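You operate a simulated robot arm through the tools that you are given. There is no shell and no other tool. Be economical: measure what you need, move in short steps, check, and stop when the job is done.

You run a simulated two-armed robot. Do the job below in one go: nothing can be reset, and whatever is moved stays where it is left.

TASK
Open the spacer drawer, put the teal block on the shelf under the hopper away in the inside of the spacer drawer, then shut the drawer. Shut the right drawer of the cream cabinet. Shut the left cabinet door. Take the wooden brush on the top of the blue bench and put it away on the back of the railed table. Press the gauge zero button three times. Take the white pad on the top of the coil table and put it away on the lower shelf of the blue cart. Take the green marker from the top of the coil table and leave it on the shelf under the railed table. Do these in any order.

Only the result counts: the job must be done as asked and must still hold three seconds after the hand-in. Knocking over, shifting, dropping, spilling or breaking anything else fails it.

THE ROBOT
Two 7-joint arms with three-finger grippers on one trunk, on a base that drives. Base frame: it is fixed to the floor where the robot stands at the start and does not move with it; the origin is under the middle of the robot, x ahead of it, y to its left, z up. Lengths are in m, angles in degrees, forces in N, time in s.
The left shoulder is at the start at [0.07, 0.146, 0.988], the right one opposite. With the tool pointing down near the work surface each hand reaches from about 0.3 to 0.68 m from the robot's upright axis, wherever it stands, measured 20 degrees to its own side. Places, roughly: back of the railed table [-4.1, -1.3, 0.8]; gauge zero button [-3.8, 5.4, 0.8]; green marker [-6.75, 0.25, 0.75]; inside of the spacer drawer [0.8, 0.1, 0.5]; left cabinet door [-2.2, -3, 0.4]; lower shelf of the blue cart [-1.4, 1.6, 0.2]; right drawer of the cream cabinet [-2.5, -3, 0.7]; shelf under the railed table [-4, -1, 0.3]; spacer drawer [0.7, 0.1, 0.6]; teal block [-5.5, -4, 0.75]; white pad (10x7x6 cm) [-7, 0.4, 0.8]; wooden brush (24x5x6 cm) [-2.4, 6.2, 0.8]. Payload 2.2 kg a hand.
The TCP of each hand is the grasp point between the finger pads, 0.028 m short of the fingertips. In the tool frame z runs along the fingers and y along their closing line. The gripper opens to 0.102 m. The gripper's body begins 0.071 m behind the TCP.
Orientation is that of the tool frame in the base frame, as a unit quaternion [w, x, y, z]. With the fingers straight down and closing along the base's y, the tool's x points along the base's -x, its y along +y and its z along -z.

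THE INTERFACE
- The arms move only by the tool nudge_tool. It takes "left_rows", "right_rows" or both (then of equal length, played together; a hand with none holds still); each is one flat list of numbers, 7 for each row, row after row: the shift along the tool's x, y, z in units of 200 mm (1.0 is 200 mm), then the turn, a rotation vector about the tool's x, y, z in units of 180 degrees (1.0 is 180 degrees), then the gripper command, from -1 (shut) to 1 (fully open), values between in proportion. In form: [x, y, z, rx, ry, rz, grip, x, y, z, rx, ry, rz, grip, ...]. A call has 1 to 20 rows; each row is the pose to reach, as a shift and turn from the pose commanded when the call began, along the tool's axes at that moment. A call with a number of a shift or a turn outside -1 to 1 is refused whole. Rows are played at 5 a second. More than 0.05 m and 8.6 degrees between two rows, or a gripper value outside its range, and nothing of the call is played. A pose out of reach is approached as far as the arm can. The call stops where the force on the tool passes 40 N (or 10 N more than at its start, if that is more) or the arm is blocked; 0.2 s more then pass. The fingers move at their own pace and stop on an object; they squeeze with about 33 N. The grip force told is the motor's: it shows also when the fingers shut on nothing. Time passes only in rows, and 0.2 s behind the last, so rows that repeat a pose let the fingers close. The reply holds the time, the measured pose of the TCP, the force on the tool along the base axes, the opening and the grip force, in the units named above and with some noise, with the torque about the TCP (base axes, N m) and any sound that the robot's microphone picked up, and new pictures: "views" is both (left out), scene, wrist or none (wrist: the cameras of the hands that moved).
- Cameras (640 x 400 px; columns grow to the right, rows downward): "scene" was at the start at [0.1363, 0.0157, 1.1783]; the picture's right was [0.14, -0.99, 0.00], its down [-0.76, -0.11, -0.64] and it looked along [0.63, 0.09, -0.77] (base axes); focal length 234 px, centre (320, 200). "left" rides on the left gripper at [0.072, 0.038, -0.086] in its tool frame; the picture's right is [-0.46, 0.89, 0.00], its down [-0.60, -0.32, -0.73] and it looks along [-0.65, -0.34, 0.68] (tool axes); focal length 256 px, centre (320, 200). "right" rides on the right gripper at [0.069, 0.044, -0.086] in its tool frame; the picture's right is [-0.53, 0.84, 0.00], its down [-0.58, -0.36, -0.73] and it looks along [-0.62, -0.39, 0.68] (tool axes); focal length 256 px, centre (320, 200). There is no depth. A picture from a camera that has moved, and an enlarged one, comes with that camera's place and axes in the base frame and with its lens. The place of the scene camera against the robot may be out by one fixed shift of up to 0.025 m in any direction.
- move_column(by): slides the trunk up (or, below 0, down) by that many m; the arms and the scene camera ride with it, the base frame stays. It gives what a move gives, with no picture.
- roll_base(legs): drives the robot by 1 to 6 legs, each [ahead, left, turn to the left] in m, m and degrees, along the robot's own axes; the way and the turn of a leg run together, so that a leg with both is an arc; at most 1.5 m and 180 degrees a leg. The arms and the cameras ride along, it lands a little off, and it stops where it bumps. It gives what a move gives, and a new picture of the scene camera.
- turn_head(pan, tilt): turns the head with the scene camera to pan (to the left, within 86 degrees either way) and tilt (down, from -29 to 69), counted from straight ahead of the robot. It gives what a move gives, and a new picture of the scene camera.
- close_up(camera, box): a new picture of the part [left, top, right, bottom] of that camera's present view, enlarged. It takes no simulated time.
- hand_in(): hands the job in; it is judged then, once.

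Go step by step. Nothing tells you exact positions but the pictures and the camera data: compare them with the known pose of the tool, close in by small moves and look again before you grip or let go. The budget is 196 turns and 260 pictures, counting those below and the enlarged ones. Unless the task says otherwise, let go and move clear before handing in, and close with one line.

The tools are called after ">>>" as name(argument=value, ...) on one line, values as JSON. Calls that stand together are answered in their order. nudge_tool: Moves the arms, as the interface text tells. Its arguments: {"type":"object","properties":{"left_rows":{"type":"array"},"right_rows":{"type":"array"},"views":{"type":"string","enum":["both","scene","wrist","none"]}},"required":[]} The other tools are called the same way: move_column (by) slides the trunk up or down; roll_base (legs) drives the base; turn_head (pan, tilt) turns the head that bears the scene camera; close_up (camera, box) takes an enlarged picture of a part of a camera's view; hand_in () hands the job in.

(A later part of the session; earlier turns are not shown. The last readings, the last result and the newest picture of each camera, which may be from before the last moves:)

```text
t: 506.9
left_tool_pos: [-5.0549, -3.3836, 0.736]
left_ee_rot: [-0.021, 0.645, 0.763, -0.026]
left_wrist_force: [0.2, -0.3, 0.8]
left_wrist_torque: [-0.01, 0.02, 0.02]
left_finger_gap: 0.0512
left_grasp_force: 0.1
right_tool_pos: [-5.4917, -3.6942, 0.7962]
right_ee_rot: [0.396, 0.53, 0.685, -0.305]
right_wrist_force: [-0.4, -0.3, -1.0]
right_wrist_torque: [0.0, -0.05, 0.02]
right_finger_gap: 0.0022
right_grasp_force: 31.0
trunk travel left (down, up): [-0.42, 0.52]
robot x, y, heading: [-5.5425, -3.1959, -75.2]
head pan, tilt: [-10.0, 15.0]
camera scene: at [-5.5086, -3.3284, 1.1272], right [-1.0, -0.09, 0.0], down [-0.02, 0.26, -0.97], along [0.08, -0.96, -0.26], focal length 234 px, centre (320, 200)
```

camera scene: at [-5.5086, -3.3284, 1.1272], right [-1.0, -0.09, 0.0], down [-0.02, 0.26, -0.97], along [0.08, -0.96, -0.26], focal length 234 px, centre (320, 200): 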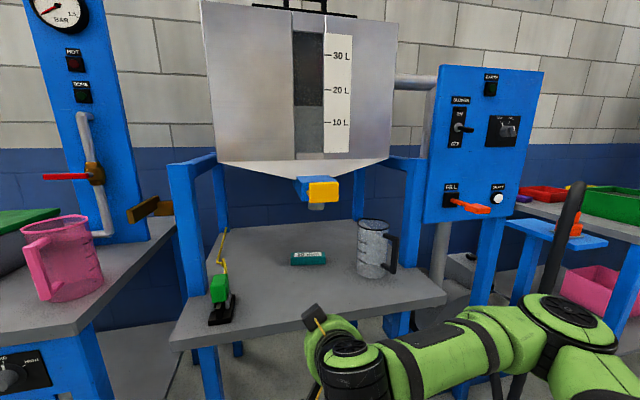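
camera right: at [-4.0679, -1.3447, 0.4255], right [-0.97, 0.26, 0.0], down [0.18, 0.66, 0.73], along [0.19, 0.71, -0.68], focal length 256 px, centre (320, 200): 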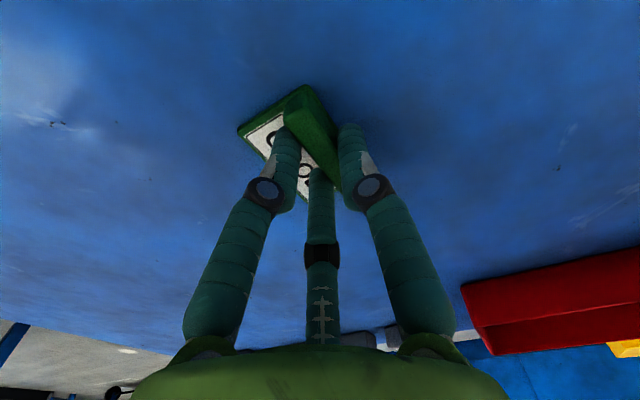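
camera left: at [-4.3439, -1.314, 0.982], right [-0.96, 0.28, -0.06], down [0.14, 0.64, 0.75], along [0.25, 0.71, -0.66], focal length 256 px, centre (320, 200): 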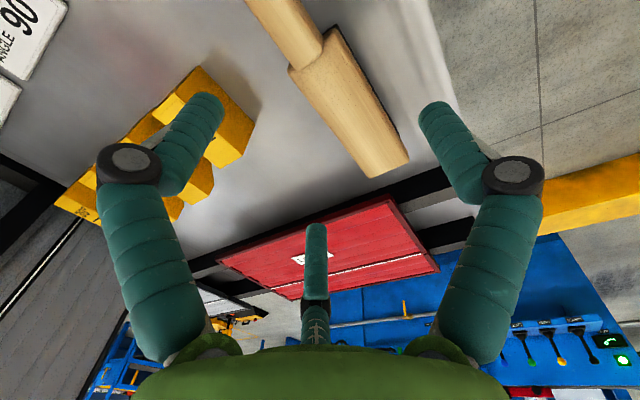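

Before rolling in, move the left hand inward so it clears the left table, then advance 0.2 m.

>>> nudge_tool(left_rows=[0, -0.22, -0.05, 0, 0, 0, 0, 0, -0.44, -0.1, 0, 0, 0, 0, 0, -0.66, -0.15, 0, 0, 0, 0, 0, -0.88, -0.2, 0, 0, 0, 0], views="none")

>>> roll_base(legs=[[0.2, 0, 0]])

>>> nudge_tool(right_rows=[0, 0, 0, 0, 0, 0, -1], views="wrist")

```text
t: 507.9
left_tool_pos: [-5.2244, -3.4126, 0.7912]
left_ee_rot: [-0.021, 0.645, 0.763, -0.025]
left_wrist_force: [0.4, 0.8, -0.1]
left_wrist_torque: [0.04, 0.02, 0.01]
left_finger_gap: 0.051
left_grasp_force: 0.1
right_tool_pos: [-5.4946, -3.6937, 0.7946]
right_ee_rot: [0.395, 0.53, 0.685, -0.305]
right_wrist_force: [-0.1, -0.7, 0.0]
right_wrist_torque: [-0.03, -0.03, 0.02]
right_finger_gap: 0.0022
right_grasp_force: 31.2
trunk travel left (down, up): [-0.42, 0.52]
robot x, y, heading: [-5.5401, -3.1948, -75.0]
head pan, tilt: [-10.0, 15.0]
```

```text
t: 509.5
left_tool_pos: [-5.1703, -3.6065, 0.7905]
left_ee_rot: [-0.021, 0.644, 0.764, -0.027]
left_wrist_force: [0.2, 0.0, -0.2]
left_wrist_torque: [0.02, 0.03, 0.01]
left_finger_gap: 0.0511
left_grasp_force: 0.0
right_tool_pos: [-5.4388, -3.8881, 0.7948]
right_ee_rot: [0.394, 0.53, 0.685, -0.306]
right_wrist_force: [0.0, 0.2, -0.7]
right_wrist_torque: [-0.02, -0.03, 0.01]
right_finger_gap: 0.0019
right_grasp_force: 31.1
trunk travel left (down, up): [-0.42, 0.52]
robot x, y, heading: [-5.4845, -3.3864, -75.2]
head pan, tilt: [-10.0, 15.0]
camera scene: at [-5.4557, -3.523, 1.1271], right [-1.0, -0.09, 0.0], down [-0.02, 0.26, -0.97], along [0.09, -0.96, -0.26], focal length 234 px, centre (320, 200)
```

scene: 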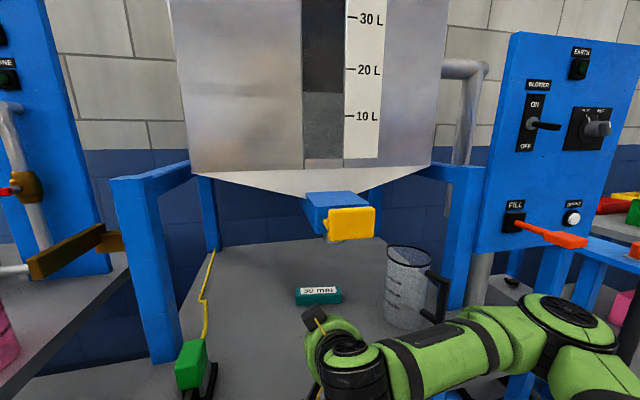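

```text
t: 509.9
left_tool_pos: [-5.1696, -3.6045, 0.7916]
left_ee_rot: [-0.021, 0.644, 0.764, -0.026]
left_wrist_force: [-0.6, -0.5, 0.1]
left_wrist_torque: [0.02, 0.02, -0.02]
left_finger_gap: 0.0509
left_grasp_force: 0.1
right_tool_pos: [-5.44, -3.8885, 0.7958]
right_ee_rot: [0.395, 0.53, 0.686, -0.305]
right_wrist_force: [-0.8, -0.6, -0.8]
right_wrist_torque: [-0.03, 0.01, 0.04]
right_finger_gap: 0.0022
right_grasp_force: 31.6
trunk travel left (down, up): [-0.42, 0.52]
robot x, y, heading: [-5.4898, -3.3837, -75.0]
head pan, tilt: [-10.0, 15.0]
camera right: at [-5.4247, -3.7706, 0.7783], right [0.89, -0.05, 0.46], down [-0.44, 0.24, 0.87], along [-0.15, -0.97, 0.19], focal length 256 px, centre (320, 200)
```

right: 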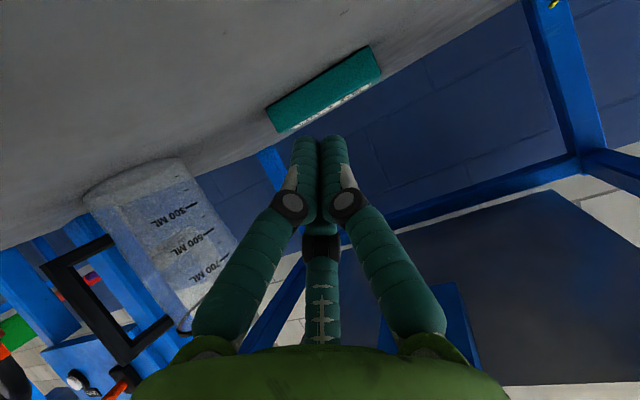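

A better idea: lean the left hand sideways (wrist to the left, clear of the spout) with fingers closing front-to-back on the bar. Back off, return the right hand to vertical, and yaw the left hand 90°.

>>> roll_base(legs=[[-0.25, 0, 0]])

>>> nudge_tool(right_rows=[0.05, 0, -0.085, 0, 0.042, 0, -1, 0.1, 0, -0.17, 0, 0.084, 0, -1, 0.15, 0, -0.255, 0, 0.126, 0, -1, 0.2, 0, -0.34, 0, 0.168, 0, -1, 0.25, 0, -0.425, 0, 0.21, 0, -1, 0.3, 0, -0.51, 0, 0.252, 0, -1, 0.34, 0, -0.58, 0, 0.294, 0, -1, 0.37, 0, -0.63, 0, 0.333, 0, -1, 0.37, -0.1, -0.63, 0, 0.333, 0, -1, 0.37, -0.2, -0.63, 0, 0.333, 0, -1, 0.37, -0.3, -0.63, 0, 0.333, 0, -1], left_rows=[-0.06, 0, 0, 0, 0, -0.046, 1, -0.12, 0, 0, 0, 0, -0.092, 1, -0.18, 0, -0.02, 0, 0, -0.138, 1, -0.24, 0, -0.05, 0, 0, -0.184, 1, -0.3, 0, -0.08, 0, 0, -0.23, 1, -0.36, 0, -0.1, 0, 0, -0.276, 1, -0.42, 0, -0.15, 0, 0, -0.322, 1, -0.48, 0, -0.2, 0, 0, -0.368, 1, -0.54, 0, -0.25, 0, 0, -0.414, 1, -0.6, 0, -0.3, 0, 0, -0.46, 1, -0.6, 0, -0.3, 0, 0, -0.5, 1], views="none")

```text
t: 511.7
left_tool_pos: [-5.2367, -3.3565, 0.7911]
left_ee_rot: [-0.019, 0.64, 0.768, -0.027]
left_wrist_force: [-0.2, 0.4, 0.1]
left_wrist_torque: [-0.02, 0.03, 0.03]
left_finger_gap: 0.0511
left_grasp_force: 0.1
right_tool_pos: [-5.5026, -3.6408, 0.7965]
right_ee_rot: [0.396, 0.527, 0.688, -0.304]
right_wrist_force: [-0.2, 0.9, 0.3]
right_wrist_torque: [0.04, 0.01, 0.01]
right_finger_gap: 0.0021
right_grasp_force: 31.5
trunk travel left (down, up): [-0.42, 0.52]
robot x, y, heading: [-5.5508, -3.1393, -74.5]
head pan, tilt: [-10.0, 15.0]
camera scene: at [-5.5227, -3.2752, 1.1273], right [-1.0, -0.1, 0.0], down [-0.03, 0.26, -0.97], along [0.09, -0.96, -0.26], focal length 234 px, centre (320, 200)
```

scene: 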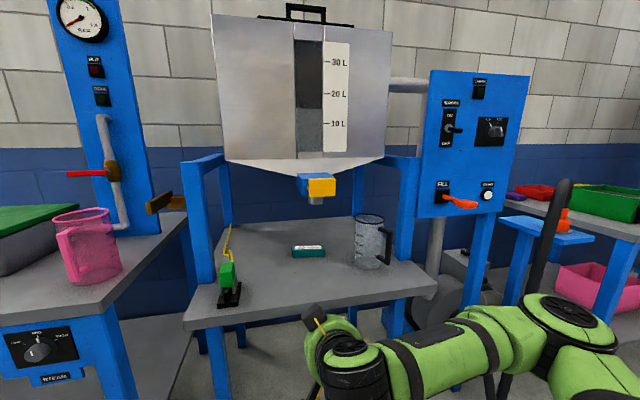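

```text
t: 514.1
left_tool_pos: [-5.213, -3.4721, 0.8512]
left_ee_rot: [-0.034, -0.09, 0.995, -0.004]
left_wrist_force: [0.8, 0.3, -0.6]
left_wrist_torque: [0.0, 0.01, -0.03]
left_finger_gap: 0.1019
left_grasp_force: 0.1
right_tool_pos: [-5.5992, -3.514, 0.7946]
right_ee_rot: [0.0, 0.608, 0.794, 0.0]
right_wrist_force: [-0.6, -0.1, -0.2]
right_wrist_torque: [-0.03, 0.01, -0.01]
right_finger_gap: 0.0021
right_grasp_force: 31.3
trunk travel left (down, up): [-0.42, 0.52]
robot x, y, heading: [-5.5553, -3.139, -74.6]
head pan, tilt: [-10.0, 15.0]
```

Left yaw is nearly right. Now lean it 45° (fingers pointing down-right).

>>> nudge_tool(left_rows=[0.1, 0, 0, 0, 0.042, -0.02, 1, 0.2, 0, 0, 0, 0.084, -0.02, 1, 0.3, 0, 0, 0, 0.126, -0.02, 1, 0.4, 0, 0, 0, 0.168, -0.02, 1, 0.5, 0, 0, 0, 0.21, -0.02, 1, 0.5, 0, 0, 0, 0.25, -0.02, 1], views="both")

```text
t: 515.5
left_tool_pos: [-5.3084, -3.4909, 0.8586]
left_ee_rot: [-0.414, -0.111, 0.903, -0.038]
left_wrist_force: [0.0, 1.0, 0.0]
left_wrist_torque: [0.04, 0.02, 0.01]
left_finger_gap: 0.1021
left_grasp_force: 0.1
right_tool_pos: [-5.5984, -3.5147, 0.7951]
right_ee_rot: [0.0, 0.608, 0.794, -0.001]
right_wrist_force: [-0.8, 0.5, -0.8]
right_wrist_torque: [0.02, 0.03, -0.02]
right_finger_gap: 0.0018
right_grasp_force: 31.4
trunk travel left (down, up): [-0.42, 0.52]
robot x, y, heading: [-5.5577, -3.1367, -74.3]
head pan, tilt: [-10.0, 15.0]
camera scene: at [-5.5218, -3.2756, 1.1272], right [-1.0, -0.1, 0.0], down [-0.03, 0.26, -0.97], along [0.09, -0.96, -0.26], focal length 234 px, centre (320, 200)
camera left: at [-5.2987, -3.4513, 0.9704], right [0.09, 0.94, -0.33], down [1.0, -0.09, 0.01], along [-0.02, -0.33, -0.94], focal length 256 px, centre (320, 200)
```

scene: 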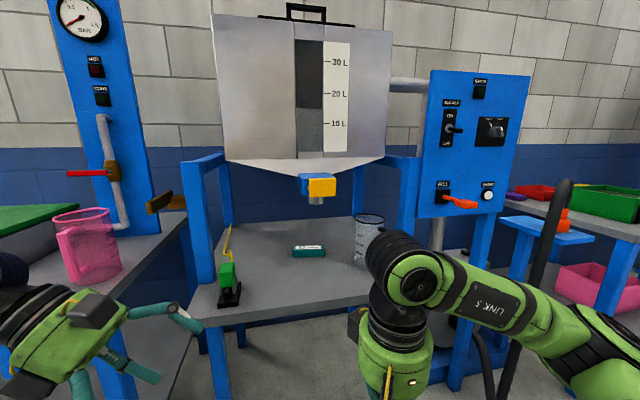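
left: 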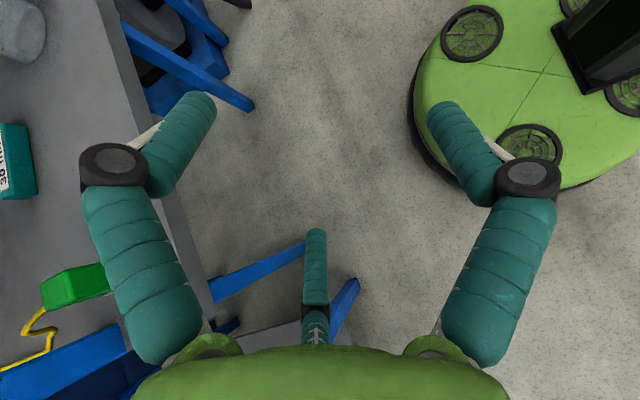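

Spout is ~13 cm in front of the bar, so a nearly vertical hand fits behind it if the forearm comes from the left. I'll reduce the lean to ~11° and tuck the right hand away.

>>> nudge_tool(left_rows=[0, 0, 0, 0, -0.04, 0, 0.3, 0, 0, 0, 0, -0.08, 0, 0.3, 0, 0, 0, 0, -0.12, 0, 0.3, 0, 0, 0, 0, -0.16, 0, 0.3, 0, 0, 0, 0, -0.205, 0, 0.3], right_rows=[0.15, -0.15, 0, 0, 0, 0, -1, 0.3, -0.3, 0, 0, 0, 0, -1, 0.45, -0.45, 0, 0, 0, 0, -1, 0.6, -0.6, 0, 0, 0, 0, -1, 0.75, -0.75, 0, 0, 0, 0, -1], views="wrist")

```text
t: 516.7
left_tool_pos: [-5.31, -3.4888, 0.8598]
left_ee_rot: [-0.104, -0.118, 0.988, -0.001]
left_wrist_force: [0.0, 0.3, -0.5]
left_wrist_torque: [-0.06, -0.04, 0.03]
left_finger_gap: 0.0663
left_grasp_force: 0.1
right_tool_pos: [-5.7903, -3.4387, 0.8199]
right_ee_rot: [0.0, 0.608, 0.794, 0.001]
right_wrist_force: [-0.8, 0.3, 0.0]
right_wrist_torque: [-0.04, -0.05, -0.01]
right_finger_gap: 0.0022
right_grasp_force: 31.0
right hand out of reach, approached as far as the arm can: row 3, 4, 5
trunk travel left (down, up): [-0.42, 0.52]
robot x, y, heading: [-5.5516, -3.1418, -74.4]
head pan, tilt: [-10.0, 15.0]
camera right: at [-5.766, -3.3596, 0.9054], right [0.96, -0.29, 0.0], down [-0.2, -0.65, 0.73], along [-0.21, -0.7, -0.68], focal length 256 px, centre (320, 200)
camera left: at [-5.3695, -3.4657, 0.9592], right [0.24, 0.97, -0.08], down [0.8, -0.15, 0.58], along [0.56, -0.2, -0.81], focal length 256 px, centre (320, 200)
```

right: 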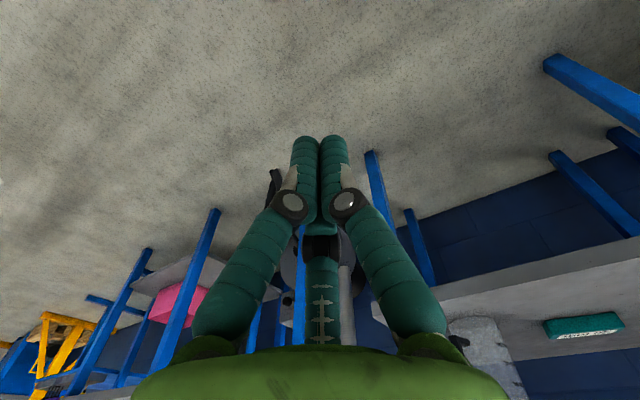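
left: 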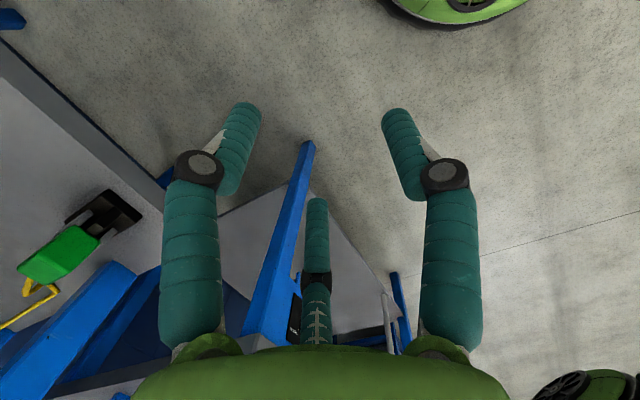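

Shift the left hand right and down to its entry height, then roll forward under the hopper.

>>> nudge_tool(left_rows=[0.115, 0, 0.12, 0, 0, 0, 0.3, 0.23, 0, 0.24, 0, 0, 0, 0.3, 0.35, 0, 0.36, 0, 0, 0, 0.3, 0.466, 0, 0.482, 0, 0, 0, 0.3], views="none")

>>> roll_base(legs=[[0.26, 0, 0]])

>>> nudge_tool(left_rows=[0, 0, 0, 0, 0, 0, 0.3], views="wrist")

```text
t: 517.7
left_tool_pos: [-5.4175, -3.5141, 0.7849]
left_ee_rot: [-0.105, -0.117, 0.988, 0.0]
left_wrist_force: [0.5, 0.6, -0.3]
left_wrist_torque: [-0.02, -0.03, 0.02]
left_finger_gap: 0.0662
left_grasp_force: 0.1
right_tool_pos: [-5.7873, -3.4401, 0.8193]
right_ee_rot: [0.0, 0.607, 0.794, 0.002]
right_wrist_force: [-0.6, -0.1, -0.1]
right_wrist_torque: [-0.01, -0.04, -0.02]
right_finger_gap: 0.0022
right_grasp_force: 31.5
trunk travel left (down, up): [-0.42, 0.52]
robot x, y, heading: [-5.5563, -3.143, -74.5]
head pan, tilt: [-10.0, 15.0]
```

```text
t: 519.6
left_tool_pos: [-5.3461, -3.7698, 0.7844]
left_ee_rot: [-0.105, -0.116, 0.988, 0.001]
left_wrist_force: [0.3, -1.0, -0.6]
left_wrist_torque: [0.01, 0.03, 0.01]
left_finger_gap: 0.0659
left_grasp_force: 0.0
right_tool_pos: [-5.7173, -3.6955, 0.8196]
right_ee_rot: [0.0, 0.61, 0.792, 0.001]
right_wrist_force: [0.6, -1.0, -0.1]
right_wrist_torque: [0.03, -0.01, -0.01]
right_finger_gap: 0.0021
right_grasp_force: 31.8
trunk travel left (down, up): [-0.42, 0.52]
robot x, y, heading: [-5.4836, -3.3962, -74.6]
head pan, tilt: [-10.0, 15.0]
camera scene: at [-5.4516, -3.5324, 1.1271], right [-1.0, -0.1, 0.0], down [-0.02, 0.26, -0.97], along [0.09, -0.96, -0.26], focal length 234 px, centre (320, 200)
```

scene: 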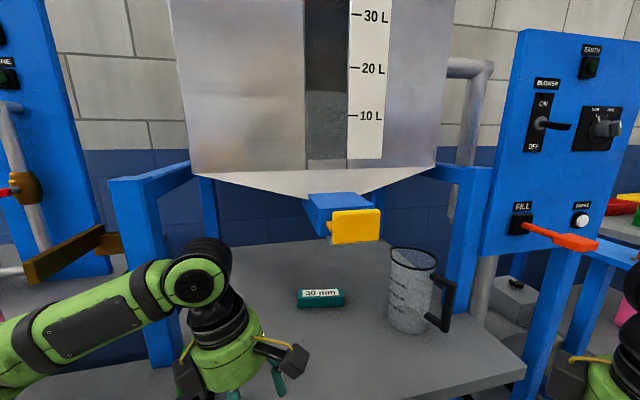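

```text
t: 520.0
left_tool_pos: [-5.3472, -3.7697, 0.7851]
left_ee_rot: [-0.105, -0.117, 0.988, 0.0]
left_wrist_force: [-0.7, 0.2, -0.1]
left_wrist_torque: [-0.02, 0.02, 0.01]
left_finger_gap: 0.0663
left_grasp_force: 0.1
right_tool_pos: [-5.7178, -3.6946, 0.8193]
right_ee_rot: [-0.001, 0.61, 0.793, 0.001]
right_wrist_force: [-0.7, -0.9, -0.2]
right_wrist_torque: [-0.02, -0.04, -0.05]
right_finger_gap: 0.0022
right_grasp_force: 31.7
trunk travel left (down, up): [-0.42, 0.52]
robot x, y, heading: [-5.4848, -3.3979, -74.5]
head pan, tilt: [-10.0, 15.0]
camera left: at [-5.4052, -3.7471, 0.8851], right [0.24, 0.97, -0.07], down [0.8, -0.15, 0.58], along [0.55, -0.2, -0.81], focal length 256 px, centre (320, 200)
```

left: 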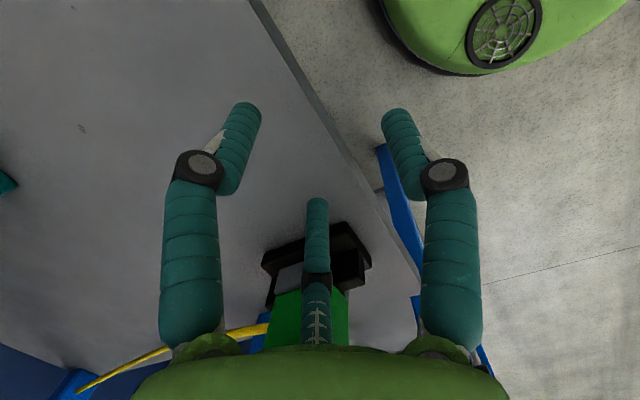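

Clear so far. Advance past the green device with half-open fingers, keeping slightly left of the bar.

>>> nudge_tool(left_rows=[0.1, -0.1, 0.02, 0, 0, 0, 0.3, 0.1, -0.3, 0.02, 0, 0, 0, 0.3, 0.1, -0.5, 0.02, 0, 0, 0, 0.3, 0.1, -0.65, 0.02, 0, 0, 0, 0.3, 0.1, -0.8, 0.02, 0, -0.028, 0, 0.3], views="both")

```text
t: 521.2
left_tool_pos: [-5.3314, -3.9308, 0.783]
left_ee_rot: [-0.06, -0.115, 0.992, 0.006]
left_wrist_force: [-0.4, 0.3, -0.2]
left_wrist_torque: [0.03, -0.01, 0.0]
left_finger_gap: 0.0664
left_grasp_force: 0.0
right_tool_pos: [-5.718, -3.695, 0.8186]
right_ee_rot: [-0.001, 0.609, 0.793, 0.001]
right_wrist_force: [-0.3, -0.3, -0.1]
right_wrist_torque: [-0.02, -0.01, -0.03]
right_finger_gap: 0.0023
right_grasp_force: 30.7
trunk travel left (down, up): [-0.42, 0.52]
robot x, y, heading: [-5.4832, -3.3983, -74.2]
head pan, tilt: [-10.0, 15.0]
camera scene: at [-5.453, -3.5325, 1.1271], right [-1.0, -0.09, 0.0], down [-0.02, 0.26, -0.97], along [0.09, -0.96, -0.26], focal length 234 px, centre (320, 200)
camera left: at [-5.3983, -3.9097, 0.8774], right [0.25, 0.97, -0.03], down [0.74, -0.17, 0.65], along [0.62, -0.18, -0.76], focal length 256 px, centre (320, 200)
```

scene: 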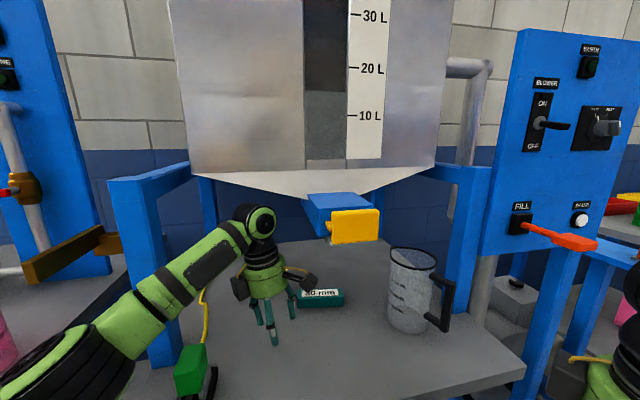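
left: 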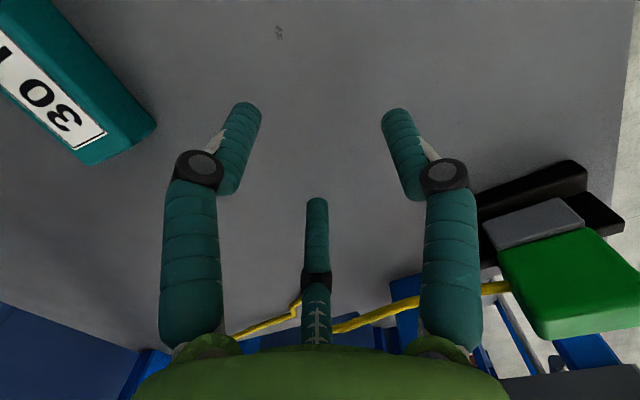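

The bar's left end is in view, about 12 cm further ahead and 5 cm right. Roll 0.1 m closer to stay in reach, opening the fingers.

>>> roll_base(legs=[[0.1, 0, 0]])

>>> nudge_tool(left_rows=[0, -0.05, 0, 0, 0, 0, 1, 0, -0.1, 0, 0, 0, 0, 1, 0, -0.1, 0, 0, 0, 0, 1], views="both")

```text
t: 522.4
left_tool_pos: [-5.3215, -4.0191, 0.7909]
left_ee_rot: [-0.054, -0.108, 0.993, -0.001]
left_wrist_force: [0.2, 0.2, 0.3]
left_wrist_torque: [-0.02, 0.01, 0.01]
left_finger_gap: 0.0664
left_grasp_force: 0.1
right_tool_pos: [-5.7028, -3.7837, 0.8186]
right_ee_rot: [0.008, 0.61, 0.792, 0.002]
right_wrist_force: [-0.8, 0.7, -0.6]
right_wrist_torque: [0.02, 0.0, -0.02]
right_finger_gap: 0.0018
right_grasp_force: 31.7
trunk travel left (down, up): [-0.42, 0.52]
robot x, y, heading: [-5.461, -3.4891, -74.6]
head pan, tilt: [-10.0, 15.0]
camera scene: at [-5.442, -3.6175, 1.1289], right [-1.0, -0.09, -0.01], down [-0.01, 0.25, -0.97], along [0.09, -0.96, -0.25], focal length 234 px, centre (320, 200)
```

scene: 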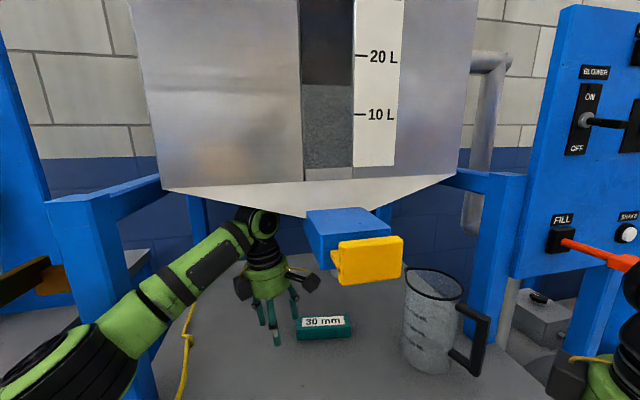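

```text
t: 523.2
left_tool_pos: [-5.3076, -4.0433, 0.7833]
left_ee_rot: [-0.061, -0.109, 0.992, 0.005]
left_wrist_force: [0.0, 0.1, -0.3]
left_wrist_torque: [-0.02, -0.01, -0.02]
left_finger_gap: 0.1019
left_grasp_force: 0.0
right_tool_pos: [-5.6932, -3.7889, 0.8198]
right_ee_rot: [0.001, 0.611, 0.791, 0.0]
right_wrist_force: [-0.2, 0.7, 0.5]
right_wrist_torque: [0.01, 0.01, 0.0]
right_finger_gap: 0.0018
right_grasp_force: 31.7
trunk travel left (down, up): [-0.42, 0.52]
robot x, y, heading: [-5.4571, -3.4925, -74.9]
head pan, tilt: [-10.0, 15.0]
camera scene: at [-5.4281, -3.6261, 1.1273], right [-1.0, -0.09, 0.0], down [-0.02, 0.26, -0.97], along [0.09, -0.96, -0.26], focal length 234 px, centre (320, 200)
camera left: at [-5.3744, -4.0212, 0.8793], right [0.26, 0.96, -0.04], down [0.74, -0.18, 0.65], along [0.62, -0.19, -0.76], focal length 256 px, centre (320, 200)
```

scene: 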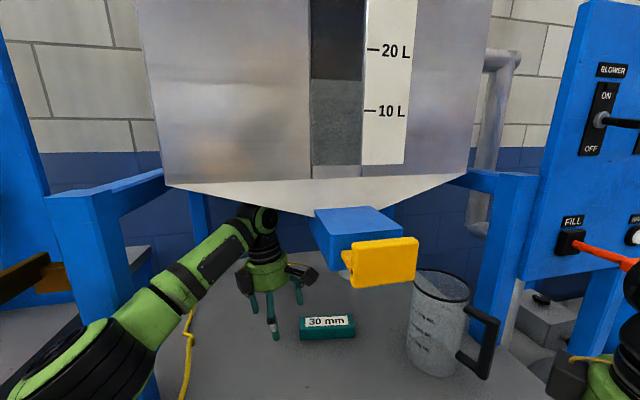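
left: 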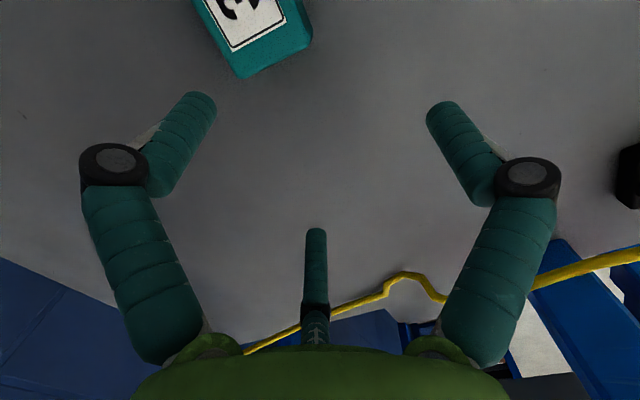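

The bar's left end is exactly resolved now. Ahead 1.5 cm, lower, and slide right to straddle its left end.

>>> nudge_tool(left_rows=[0, -0.17, 0, 0, 0, 0, 1, -0.01, -0.17, 0.095, 0, 0, 0, 1, 0.1, -0.17, 0.107, 0, 0, 0, 1, 0.22, -0.17, 0.12, 0, 0, 0, 1, 0.35, -0.17, 0.135, 0, 0, 0, 1], views="both")

```text
t: 524.4
left_tool_pos: [-5.3634, -4.0676, 0.7631]
left_ee_rot: [-0.061, -0.108, 0.992, 0.005]
left_wrist_force: [0.1, 0.0, 0.7]
left_wrist_torque: [0.01, -0.03, 0.0]
left_finger_gap: 0.1019
left_grasp_force: 0.0
left hand out of reach, approached as far as the arm can: row 1, 3, 4, 5
right_tool_pos: [-5.6939, -3.7886, 0.8196]
right_ee_rot: [0.0, 0.612, 0.791, 0.001]
right_wrist_force: [-1.2, 0.6, 0.1]
right_wrist_torque: [0.0, -0.04, -0.02]
right_finger_gap: 0.0021
right_grasp_force: 31.5
trunk travel left (down, up): [-0.42, 0.52]
robot x, y, heading: [-5.4565, -3.4862, -74.9]
head pan, tilt: [-10.0, 15.0]
camera scene: at [-5.4281, -3.6267, 1.1273], right [-1.0, -0.09, 0.0], down [-0.02, 0.26, -0.97], along [0.09, -0.96, -0.26], focal length 234 px, centre (320, 200)
camera left: at [-5.4302, -4.0455, 0.8582], right [0.26, 0.96, -0.04], down [0.74, -0.18, 0.65], along [0.62, -0.19, -0.76], focal length 256 px, centre (320, 200)
```

scene: 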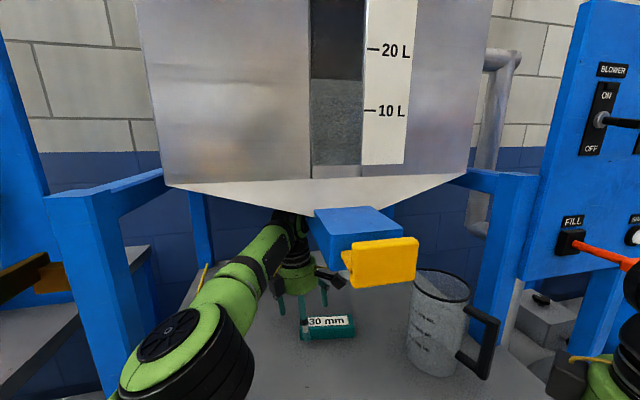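
left: 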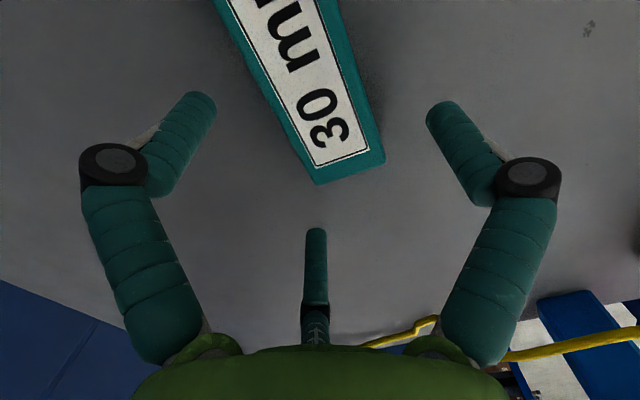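

Nearly there: slide ~1.3 cm further right and close.

>>> nudge_tool(left_rows=[0.07, 0, 0.008, 0, 0, 0, 1, 0.07, 0, 0.01, 0, 0, 0, 0.3, 0.07, 0, 0.01, 0, 0, 0, -1, 0.07, 0, 0.01, 0, 0, 0, -1, 0.07, 0, 0.01, 0, 0, 0, -1], views="wrist")

```text
t: 525.6
left_tool_pos: [-5.3753, -4.0677, 0.7598]
left_ee_rot: [-0.061, -0.108, 0.992, 0.004]
left_wrist_force: [0.2, 0.3, 0.7]
left_wrist_torque: [-0.02, 0.11, -0.07]
left_finger_gap: 0.0551
left_grasp_force: 32.9
left hand out of reach, approached as far as the arm can: row 1, 2, 3
right_tool_pos: [-5.6928, -3.7903, 0.8197]
right_ee_rot: [-0.001, 0.611, 0.791, 0.001]
right_wrist_force: [-0.1, 0.6, 0.4]
right_wrist_torque: [-0.04, 0.01, 0.01]
right_finger_gap: 0.0019
right_grasp_force: 31.2
trunk travel left (down, up): [-0.42, 0.52]
robot x, y, heading: [-5.4613, -3.4907, -74.7]
head pan, tilt: [-10.0, 15.0]
camera left: at [-5.4427, -4.045, 0.8547], right [0.26, 0.96, -0.04], down [0.74, -0.18, 0.65], along [0.62, -0.2, -0.76], focal length 256 px, centre (320, 200)
```

left: 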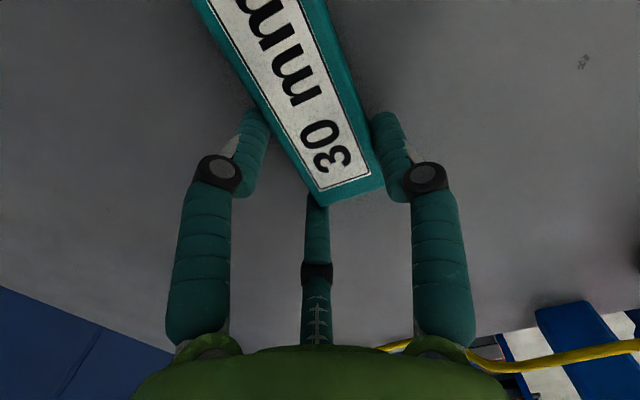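

Gripped near its left end. I'll drag the bar 10 cm left along the shelf (away from the spout side), then regrip centrally.

>>> nudge_tool(left_rows=[-0.12, 0, -0.013, 0, 0, 0, -1, -0.25, 0, -0.027, 0, 0, 0, -1, -0.37, 0, -0.04, 0, 0, 0, -1, -0.5, 0, -0.055, 0, 0, 0, -1], views="both")

```text
t: 526.6
left_tool_pos: [-5.2827, -4.0485, 0.7602]
left_ee_rot: [-0.058, -0.107, 0.993, 0.004]
left_wrist_force: [-0.6, 0.2, 0.4]
left_wrist_torque: [0.01, -0.09, -0.02]
left_finger_gap: 0.0552
left_grasp_force: 32.8
right_tool_pos: [-5.6968, -3.7887, 0.8191]
right_ee_rot: [0.002, 0.611, 0.792, 0.002]
right_wrist_force: [-0.1, 0.3, -0.3]
right_wrist_torque: [-0.06, 0.03, 0.01]
right_finger_gap: 0.0022
right_grasp_force: 31.5
trunk travel left (down, up): [-0.42, 0.52]
robot x, y, heading: [-5.4571, -3.4883, -74.9]
head pan, tilt: [-10.0, 15.0]
camera scene: at [-5.4321, -3.6264, 1.1276], right [-1.0, -0.09, 0.0], down [-0.02, 0.26, -0.97], along [0.09, -0.96, -0.26], focal length 234 px, centre (320, 200)
camera left: at [-5.3496, -4.0257, 0.855], right [0.26, 0.96, -0.04], down [0.74, -0.18, 0.65], along [0.62, -0.2, -0.76], focal length 256 px, centre (320, 200)
```

scene: 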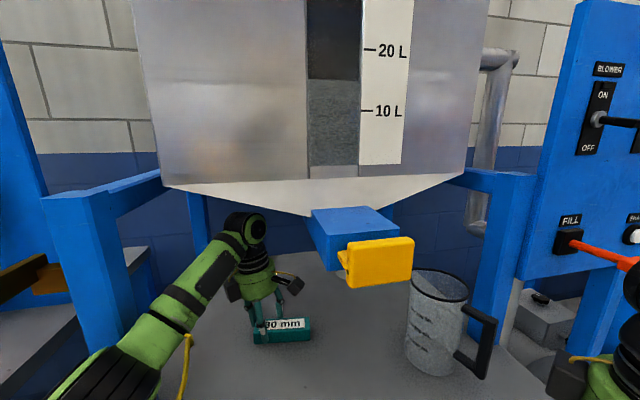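
left: 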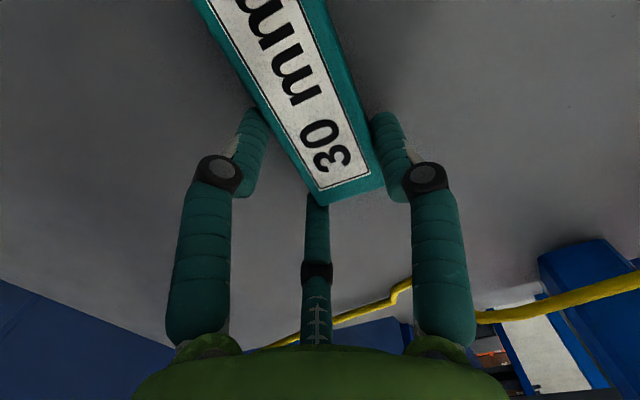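

Dragged cleanly. Open, shift 2.5 cm toward its middle, and regrip.

>>> nudge_tool(left_rows=[0, 0, 0, 0, 0, 0, 1, 0, 0, 0, 0, 0, 0, 1, 0.07, 0, 0.008, 0, 0, 0, 1, 0.13, 0, 0.014, 0, 0, 0, 1, 0.13, 0, 0.014, 0, 0, 0, -1, 0.13, 0, 0.014, 0, 0, 0, -1, 0.13, 0, 0.014, 0, 0, 0, -1], views="wrist")

```text
t: 528.2
left_tool_pos: [-5.3026, -4.054, 0.7611]
left_ee_rot: [-0.061, -0.108, 0.992, 0.003]
left_wrist_force: [2.4, -2.3, 7.1]
left_wrist_torque: [-0.18, 0.0, -0.07]
left_finger_gap: 0.0566
left_grasp_force: 32.8
right_tool_pos: [-5.6931, -3.7898, 0.8195]
right_ee_rot: [0.0, 0.611, 0.792, -0.001]
right_wrist_force: [-0.6, 0.6, 0.1]
right_wrist_torque: [0.01, 0.0, -0.03]
right_finger_gap: 0.0023
right_grasp_force: 31.5
trunk travel left (down, up): [-0.42, 0.52]
robot x, y, heading: [-5.4556, -3.4924, -75.2]
head pan, tilt: [-10.0, 15.0]
camera left: at [-5.3691, -4.0316, 0.8557], right [0.26, 0.96, -0.04], down [0.74, -0.17, 0.65], along [0.62, -0.2, -0.76], focal length 256 px, centre (320, 200)
```

left: 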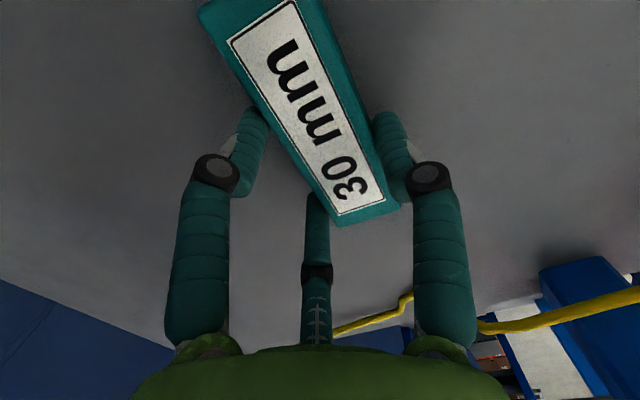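

Good central grip. Lift 2.5 cm, shift left 3 cm, then back straight out.

>>> nudge_tool(left_rows=[0, 0, -0.06, 0, 0, 0, -1, -0.05, 0, -0.12, 0, 0, 0, -1, -0.13, 0, -0.14, 0, 0, 0, -1], views="wrist")

>>> roll_base(legs=[[-0.4, 0, 0]])

```text
t: 529.0
left_tool_pos: [-5.2805, -4.0481, 0.7812]
left_ee_rot: [-0.06, -0.106, 0.993, 0.006]
left_wrist_force: [0.7, 0.4, -1.4]
left_wrist_torque: [-0.01, -0.04, 0.01]
left_finger_gap: 0.0566
left_grasp_force: 33.1
right_tool_pos: [-5.6966, -3.7897, 0.8177]
right_ee_rot: [0.002, 0.611, 0.792, 0.002]
right_wrist_force: [0.2, -0.3, 0.5]
right_wrist_torque: [-0.03, -0.01, 0.0]
right_finger_gap: 0.0022
right_grasp_force: 31.7
trunk travel left (down, up): [-0.42, 0.52]
robot x, y, heading: [-5.4604, -3.4901, -74.7]
head pan, tilt: [-10.0, 15.0]
camera left: at [-5.3481, -4.0257, 0.8768], right [0.27, 0.96, -0.03], down [0.74, -0.18, 0.65], along [0.62, -0.2, -0.76], focal length 256 px, centre (320, 200)
```

left: 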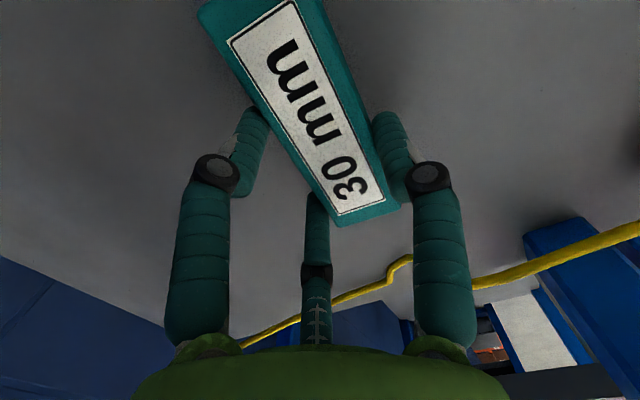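

```text
t: 531.5
left_tool_pos: [-5.3834, -3.666, 0.7831]
left_ee_rot: [-0.062, -0.102, 0.993, 0.005]
left_wrist_force: [0.1, -0.5, -1.4]
left_wrist_torque: [-0.06, 0.0, -0.01]
left_finger_gap: 0.0566
left_grasp_force: 33.1
right_tool_pos: [-5.7984, -3.403, 0.8198]
right_ee_rot: [0.0, 0.615, 0.788, 0.0]
right_wrist_force: [0.2, 0.4, -0.2]
right_wrist_torque: [-0.02, -0.03, 0.01]
right_finger_gap: 0.0022
right_grasp_force: 31.5
trunk travel left (down, up): [-0.42, 0.52]
robot x, y, heading: [-5.5575, -3.1117, -75.5]
head pan, tilt: [-10.0, 15.0]
camera scene: at [-5.5301, -3.2443, 1.1272], right [-1.0, -0.08, 0.0], down [-0.02, 0.26, -0.97], along [0.08, -0.96, -0.26], focal length 234 px, centre (320, 200)
```

scene: 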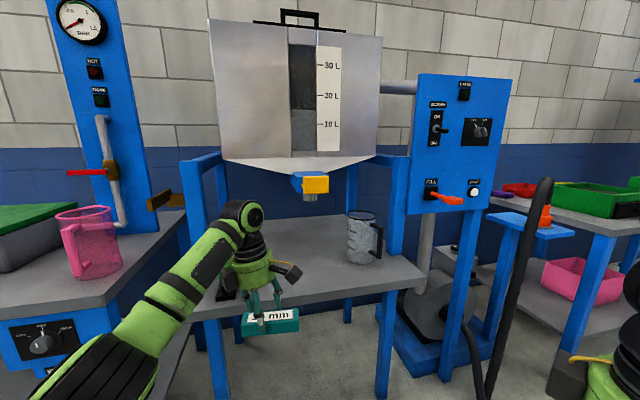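

The bar is out. Retract the arm, raise the trunk, back away, and drive east to the start bench.

>>> nudge_tool(left_rows=[0, 0.2, -0.05, 0, 0, 0, -1, 0, 0.4, -0.1, 0, 0, 0, -1, 0, 0.6, -0.15, 0, 0, 0, -1, 0, 0.75, -0.15, 0, 0, 0, -1], views="none")

>>> move_column(by=0.2)

>>> roll_base(legs=[[-0.5, 0, 0], [0, 0, 89], [1.46, 0.19, 0], [1.39, -0.21, 0]])

>>> turn_head(pan=0, tilt=25)

```text
t: 532.5
left_tool_pos: [-5.4103, -3.5225, 0.8173]
left_ee_rot: [-0.062, -0.103, 0.993, 0.006]
left_wrist_force: [0.0, -0.2, -1.4]
left_wrist_torque: [-0.02, -0.03, -0.02]
left_finger_gap: 0.0566
left_grasp_force: 33.9
right_tool_pos: [-5.7982, -3.4043, 0.8197]
right_ee_rot: [0.0, 0.616, 0.788, 0.001]
right_wrist_force: [-0.1, 0.0, 0.8]
right_wrist_torque: [-0.02, 0.0, 0.01]
right_finger_gap: 0.0024
right_grasp_force: 31.3
trunk travel left (down, up): [-0.42, 0.52]
robot x, y, heading: [-5.559, -3.1094, -75.5]
head pan, tilt: [-10.0, 15.0]
```

```text
t: 534.6
left_tool_pos: [-5.4102, -3.5223, 1.0177]
left_ee_rot: [-0.062, -0.102, 0.993, 0.006]
left_wrist_force: [-0.8, -0.3, -1.7]
left_wrist_torque: [0.02, 0.01, -0.02]
left_finger_gap: 0.0565
left_grasp_force: 33.0
right_tool_pos: [-5.7987, -3.4039, 1.0193]
right_ee_rot: [-0.001, 0.616, 0.788, 0.001]
right_wrist_force: [0.0, 0.6, -0.2]
right_wrist_torque: [0.01, -0.03, 0.04]
right_finger_gap: 0.002
right_grasp_force: 30.9
trunk travel left (down, up): [-0.62, 0.32]
robot x, y, heading: [-5.5615, -3.1079, -75.4]
head pan, tilt: [-10.0, 15.0]
```

```text
t: 555.1
left_tool_pos: [-2.4522, -1.753, 1.0182]
left_ee_rot: [0.046, 0.788, -0.613, 0.042]
left_wrist_force: [0.8, 0.3, -1.7]
left_wrist_torque: [0.03, -0.02, 0.0]
left_finger_gap: 0.0565
left_grasp_force: 33.2
right_tool_pos: [-2.554, -2.1458, 1.0201]
right_ee_rot: [-0.001, -0.144, 0.99, 0.0]
right_wrist_force: [0.7, -0.3, 0.4]
right_wrist_torque: [0.04, 0.02, 0.0]
right_finger_gap: 0.0022
right_grasp_force: 31.3
trunk travel left (down, up): [-0.62, 0.32]
robot x, y, heading: [-2.8586, -1.9181, 16.8]
head pan, tilt: [-10.0, 15.0]
camera scene: at [-2.7082, -1.889, 1.3272], right [0.12, -0.99, 0.0], down [-0.26, -0.03, -0.97], along [0.96, 0.12, -0.26], focal length 234 px, centre (320, 200)
```

scene: 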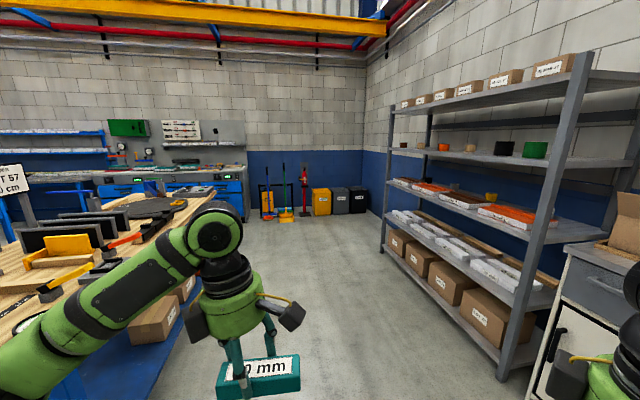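

```text
t: 555.8
left_tool_pos: [-2.4513, -1.7526, 1.0168]
left_ee_rot: [0.046, 0.788, -0.613, 0.041]
left_wrist_force: [0.0, -0.4, -1.8]
left_wrist_torque: [0.02, -0.01, 0.0]
left_finger_gap: 0.0567
left_grasp_force: 32.8
right_tool_pos: [-2.5532, -2.1448, 1.0197]
right_ee_rot: [0.0, -0.143, 0.99, 0.0]
right_wrist_force: [0.2, -0.1, -0.5]
right_wrist_torque: [-0.02, 0.02, 0.0]
right_finger_gap: 0.002
right_grasp_force: 31.6
trunk travel left (down, up): [-0.62, 0.32]
robot x, y, heading: [-2.8583, -1.9189, 17.2]
head pan, tilt: [0.0, 25.0]
camera scene: at [-2.7127, -1.8735, 1.311], right [0.29, -0.96, 0.0], down [-0.4, -0.12, -0.91], along [0.87, 0.26, -0.42], focal length 234 px, centre (320, 200)
```

scene: 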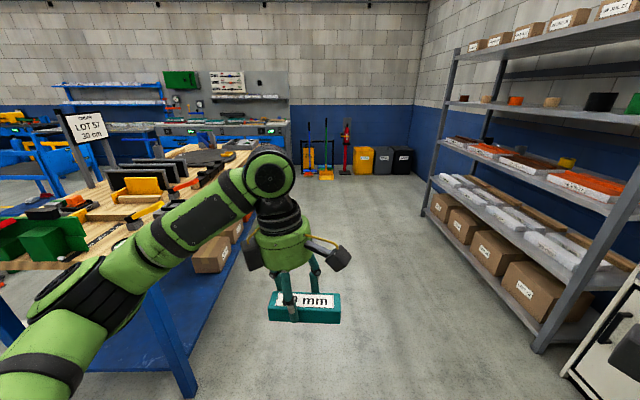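

Continue east, then sidestep up to the start bench.

>>> roll_base(legs=[[1.38, -0.44, 0], [1.26, 0.03, 0], [0.35, 1.45, 0]])

>>> turn_head(pan=5, tilt=35)

```text
t: 575.8
left_tool_pos: [0.0902, 0.082, 1.0176]
left_ee_rot: [0.048, 0.786, -0.615, 0.04]
left_wrist_force: [1.2, 0.8, -1.5]
left_wrist_torque: [0.0, 0.03, -0.02]
left_finger_gap: 0.0564
left_grasp_force: 32.9
right_tool_pos: [-0.0158, -0.3116, 1.0191]
right_ee_rot: [0.0, -0.141, 0.99, 0.0]
right_wrist_force: [0.6, -0.8, -0.1]
right_wrist_torque: [0.02, -0.01, 0.02]
right_finger_gap: 0.0023
right_grasp_force: 31.6
trunk travel left (down, up): [-0.62, 0.32]
robot x, y, heading: [-0.3162, -0.0843, 16.6]
head pan, tilt: [0.0, 25.0]
camera scene: at [-0.1726, -0.038, 1.3109], right [0.29, -0.96, 0.0], down [-0.41, -0.12, -0.91], along [0.87, 0.26, -0.42], focal length 234 px, centre (320, 200)
```

scene: 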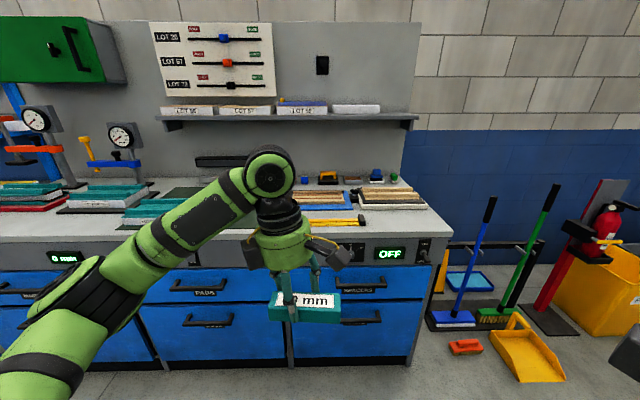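

```text
t: 576.5
left_tool_pos: [0.0894, 0.0808, 1.0166]
left_ee_rot: [0.047, 0.785, -0.616, 0.04]
left_wrist_force: [0.6, 0.2, -2.2]
left_wrist_torque: [-0.01, -0.05, 0.01]
left_finger_gap: 0.0566
left_grasp_force: 32.9
right_tool_pos: [-0.0159, -0.3105, 1.0193]
right_ee_rot: [-0.001, -0.139, 0.99, 0.0]
right_wrist_force: [0.4, -1.2, -0.2]
right_wrist_torque: [-0.01, -0.02, 0.02]
right_finger_gap: 0.002
right_grasp_force: 31.4
trunk travel left (down, up): [-0.62, 0.32]
robot x, y, heading: [-0.3184, -0.0893, 16.3]
head pan, tilt: [5.0, 35.0]
camera scene: at [-0.179, -0.0318, 1.2952], right [0.37, -0.93, 0.0], down [-0.53, -0.21, -0.82], along [0.76, 0.3, -0.57], focal length 234 px, centre (320, 200)
```

scene: 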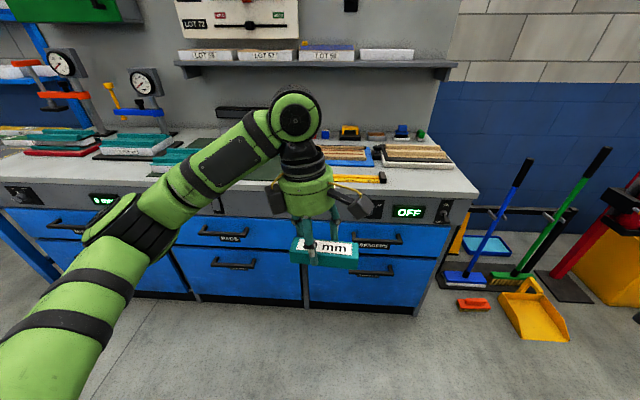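

>>> close_up(camera="scene", box=[180, 200, 440, 320])

```text
2.46 times, centred on (310, 260) of scene
camera zoom: at [-0.179, -0.0318, 1.2952], right [0.37, -0.93, 0.0], down [-0.53, -0.21, -0.82], along [0.76, 0.3, -0.57], focal length 577 px, centre (345, 52)
```

zoom: 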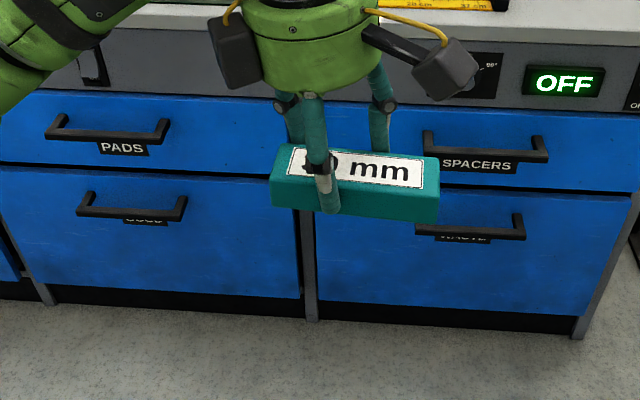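

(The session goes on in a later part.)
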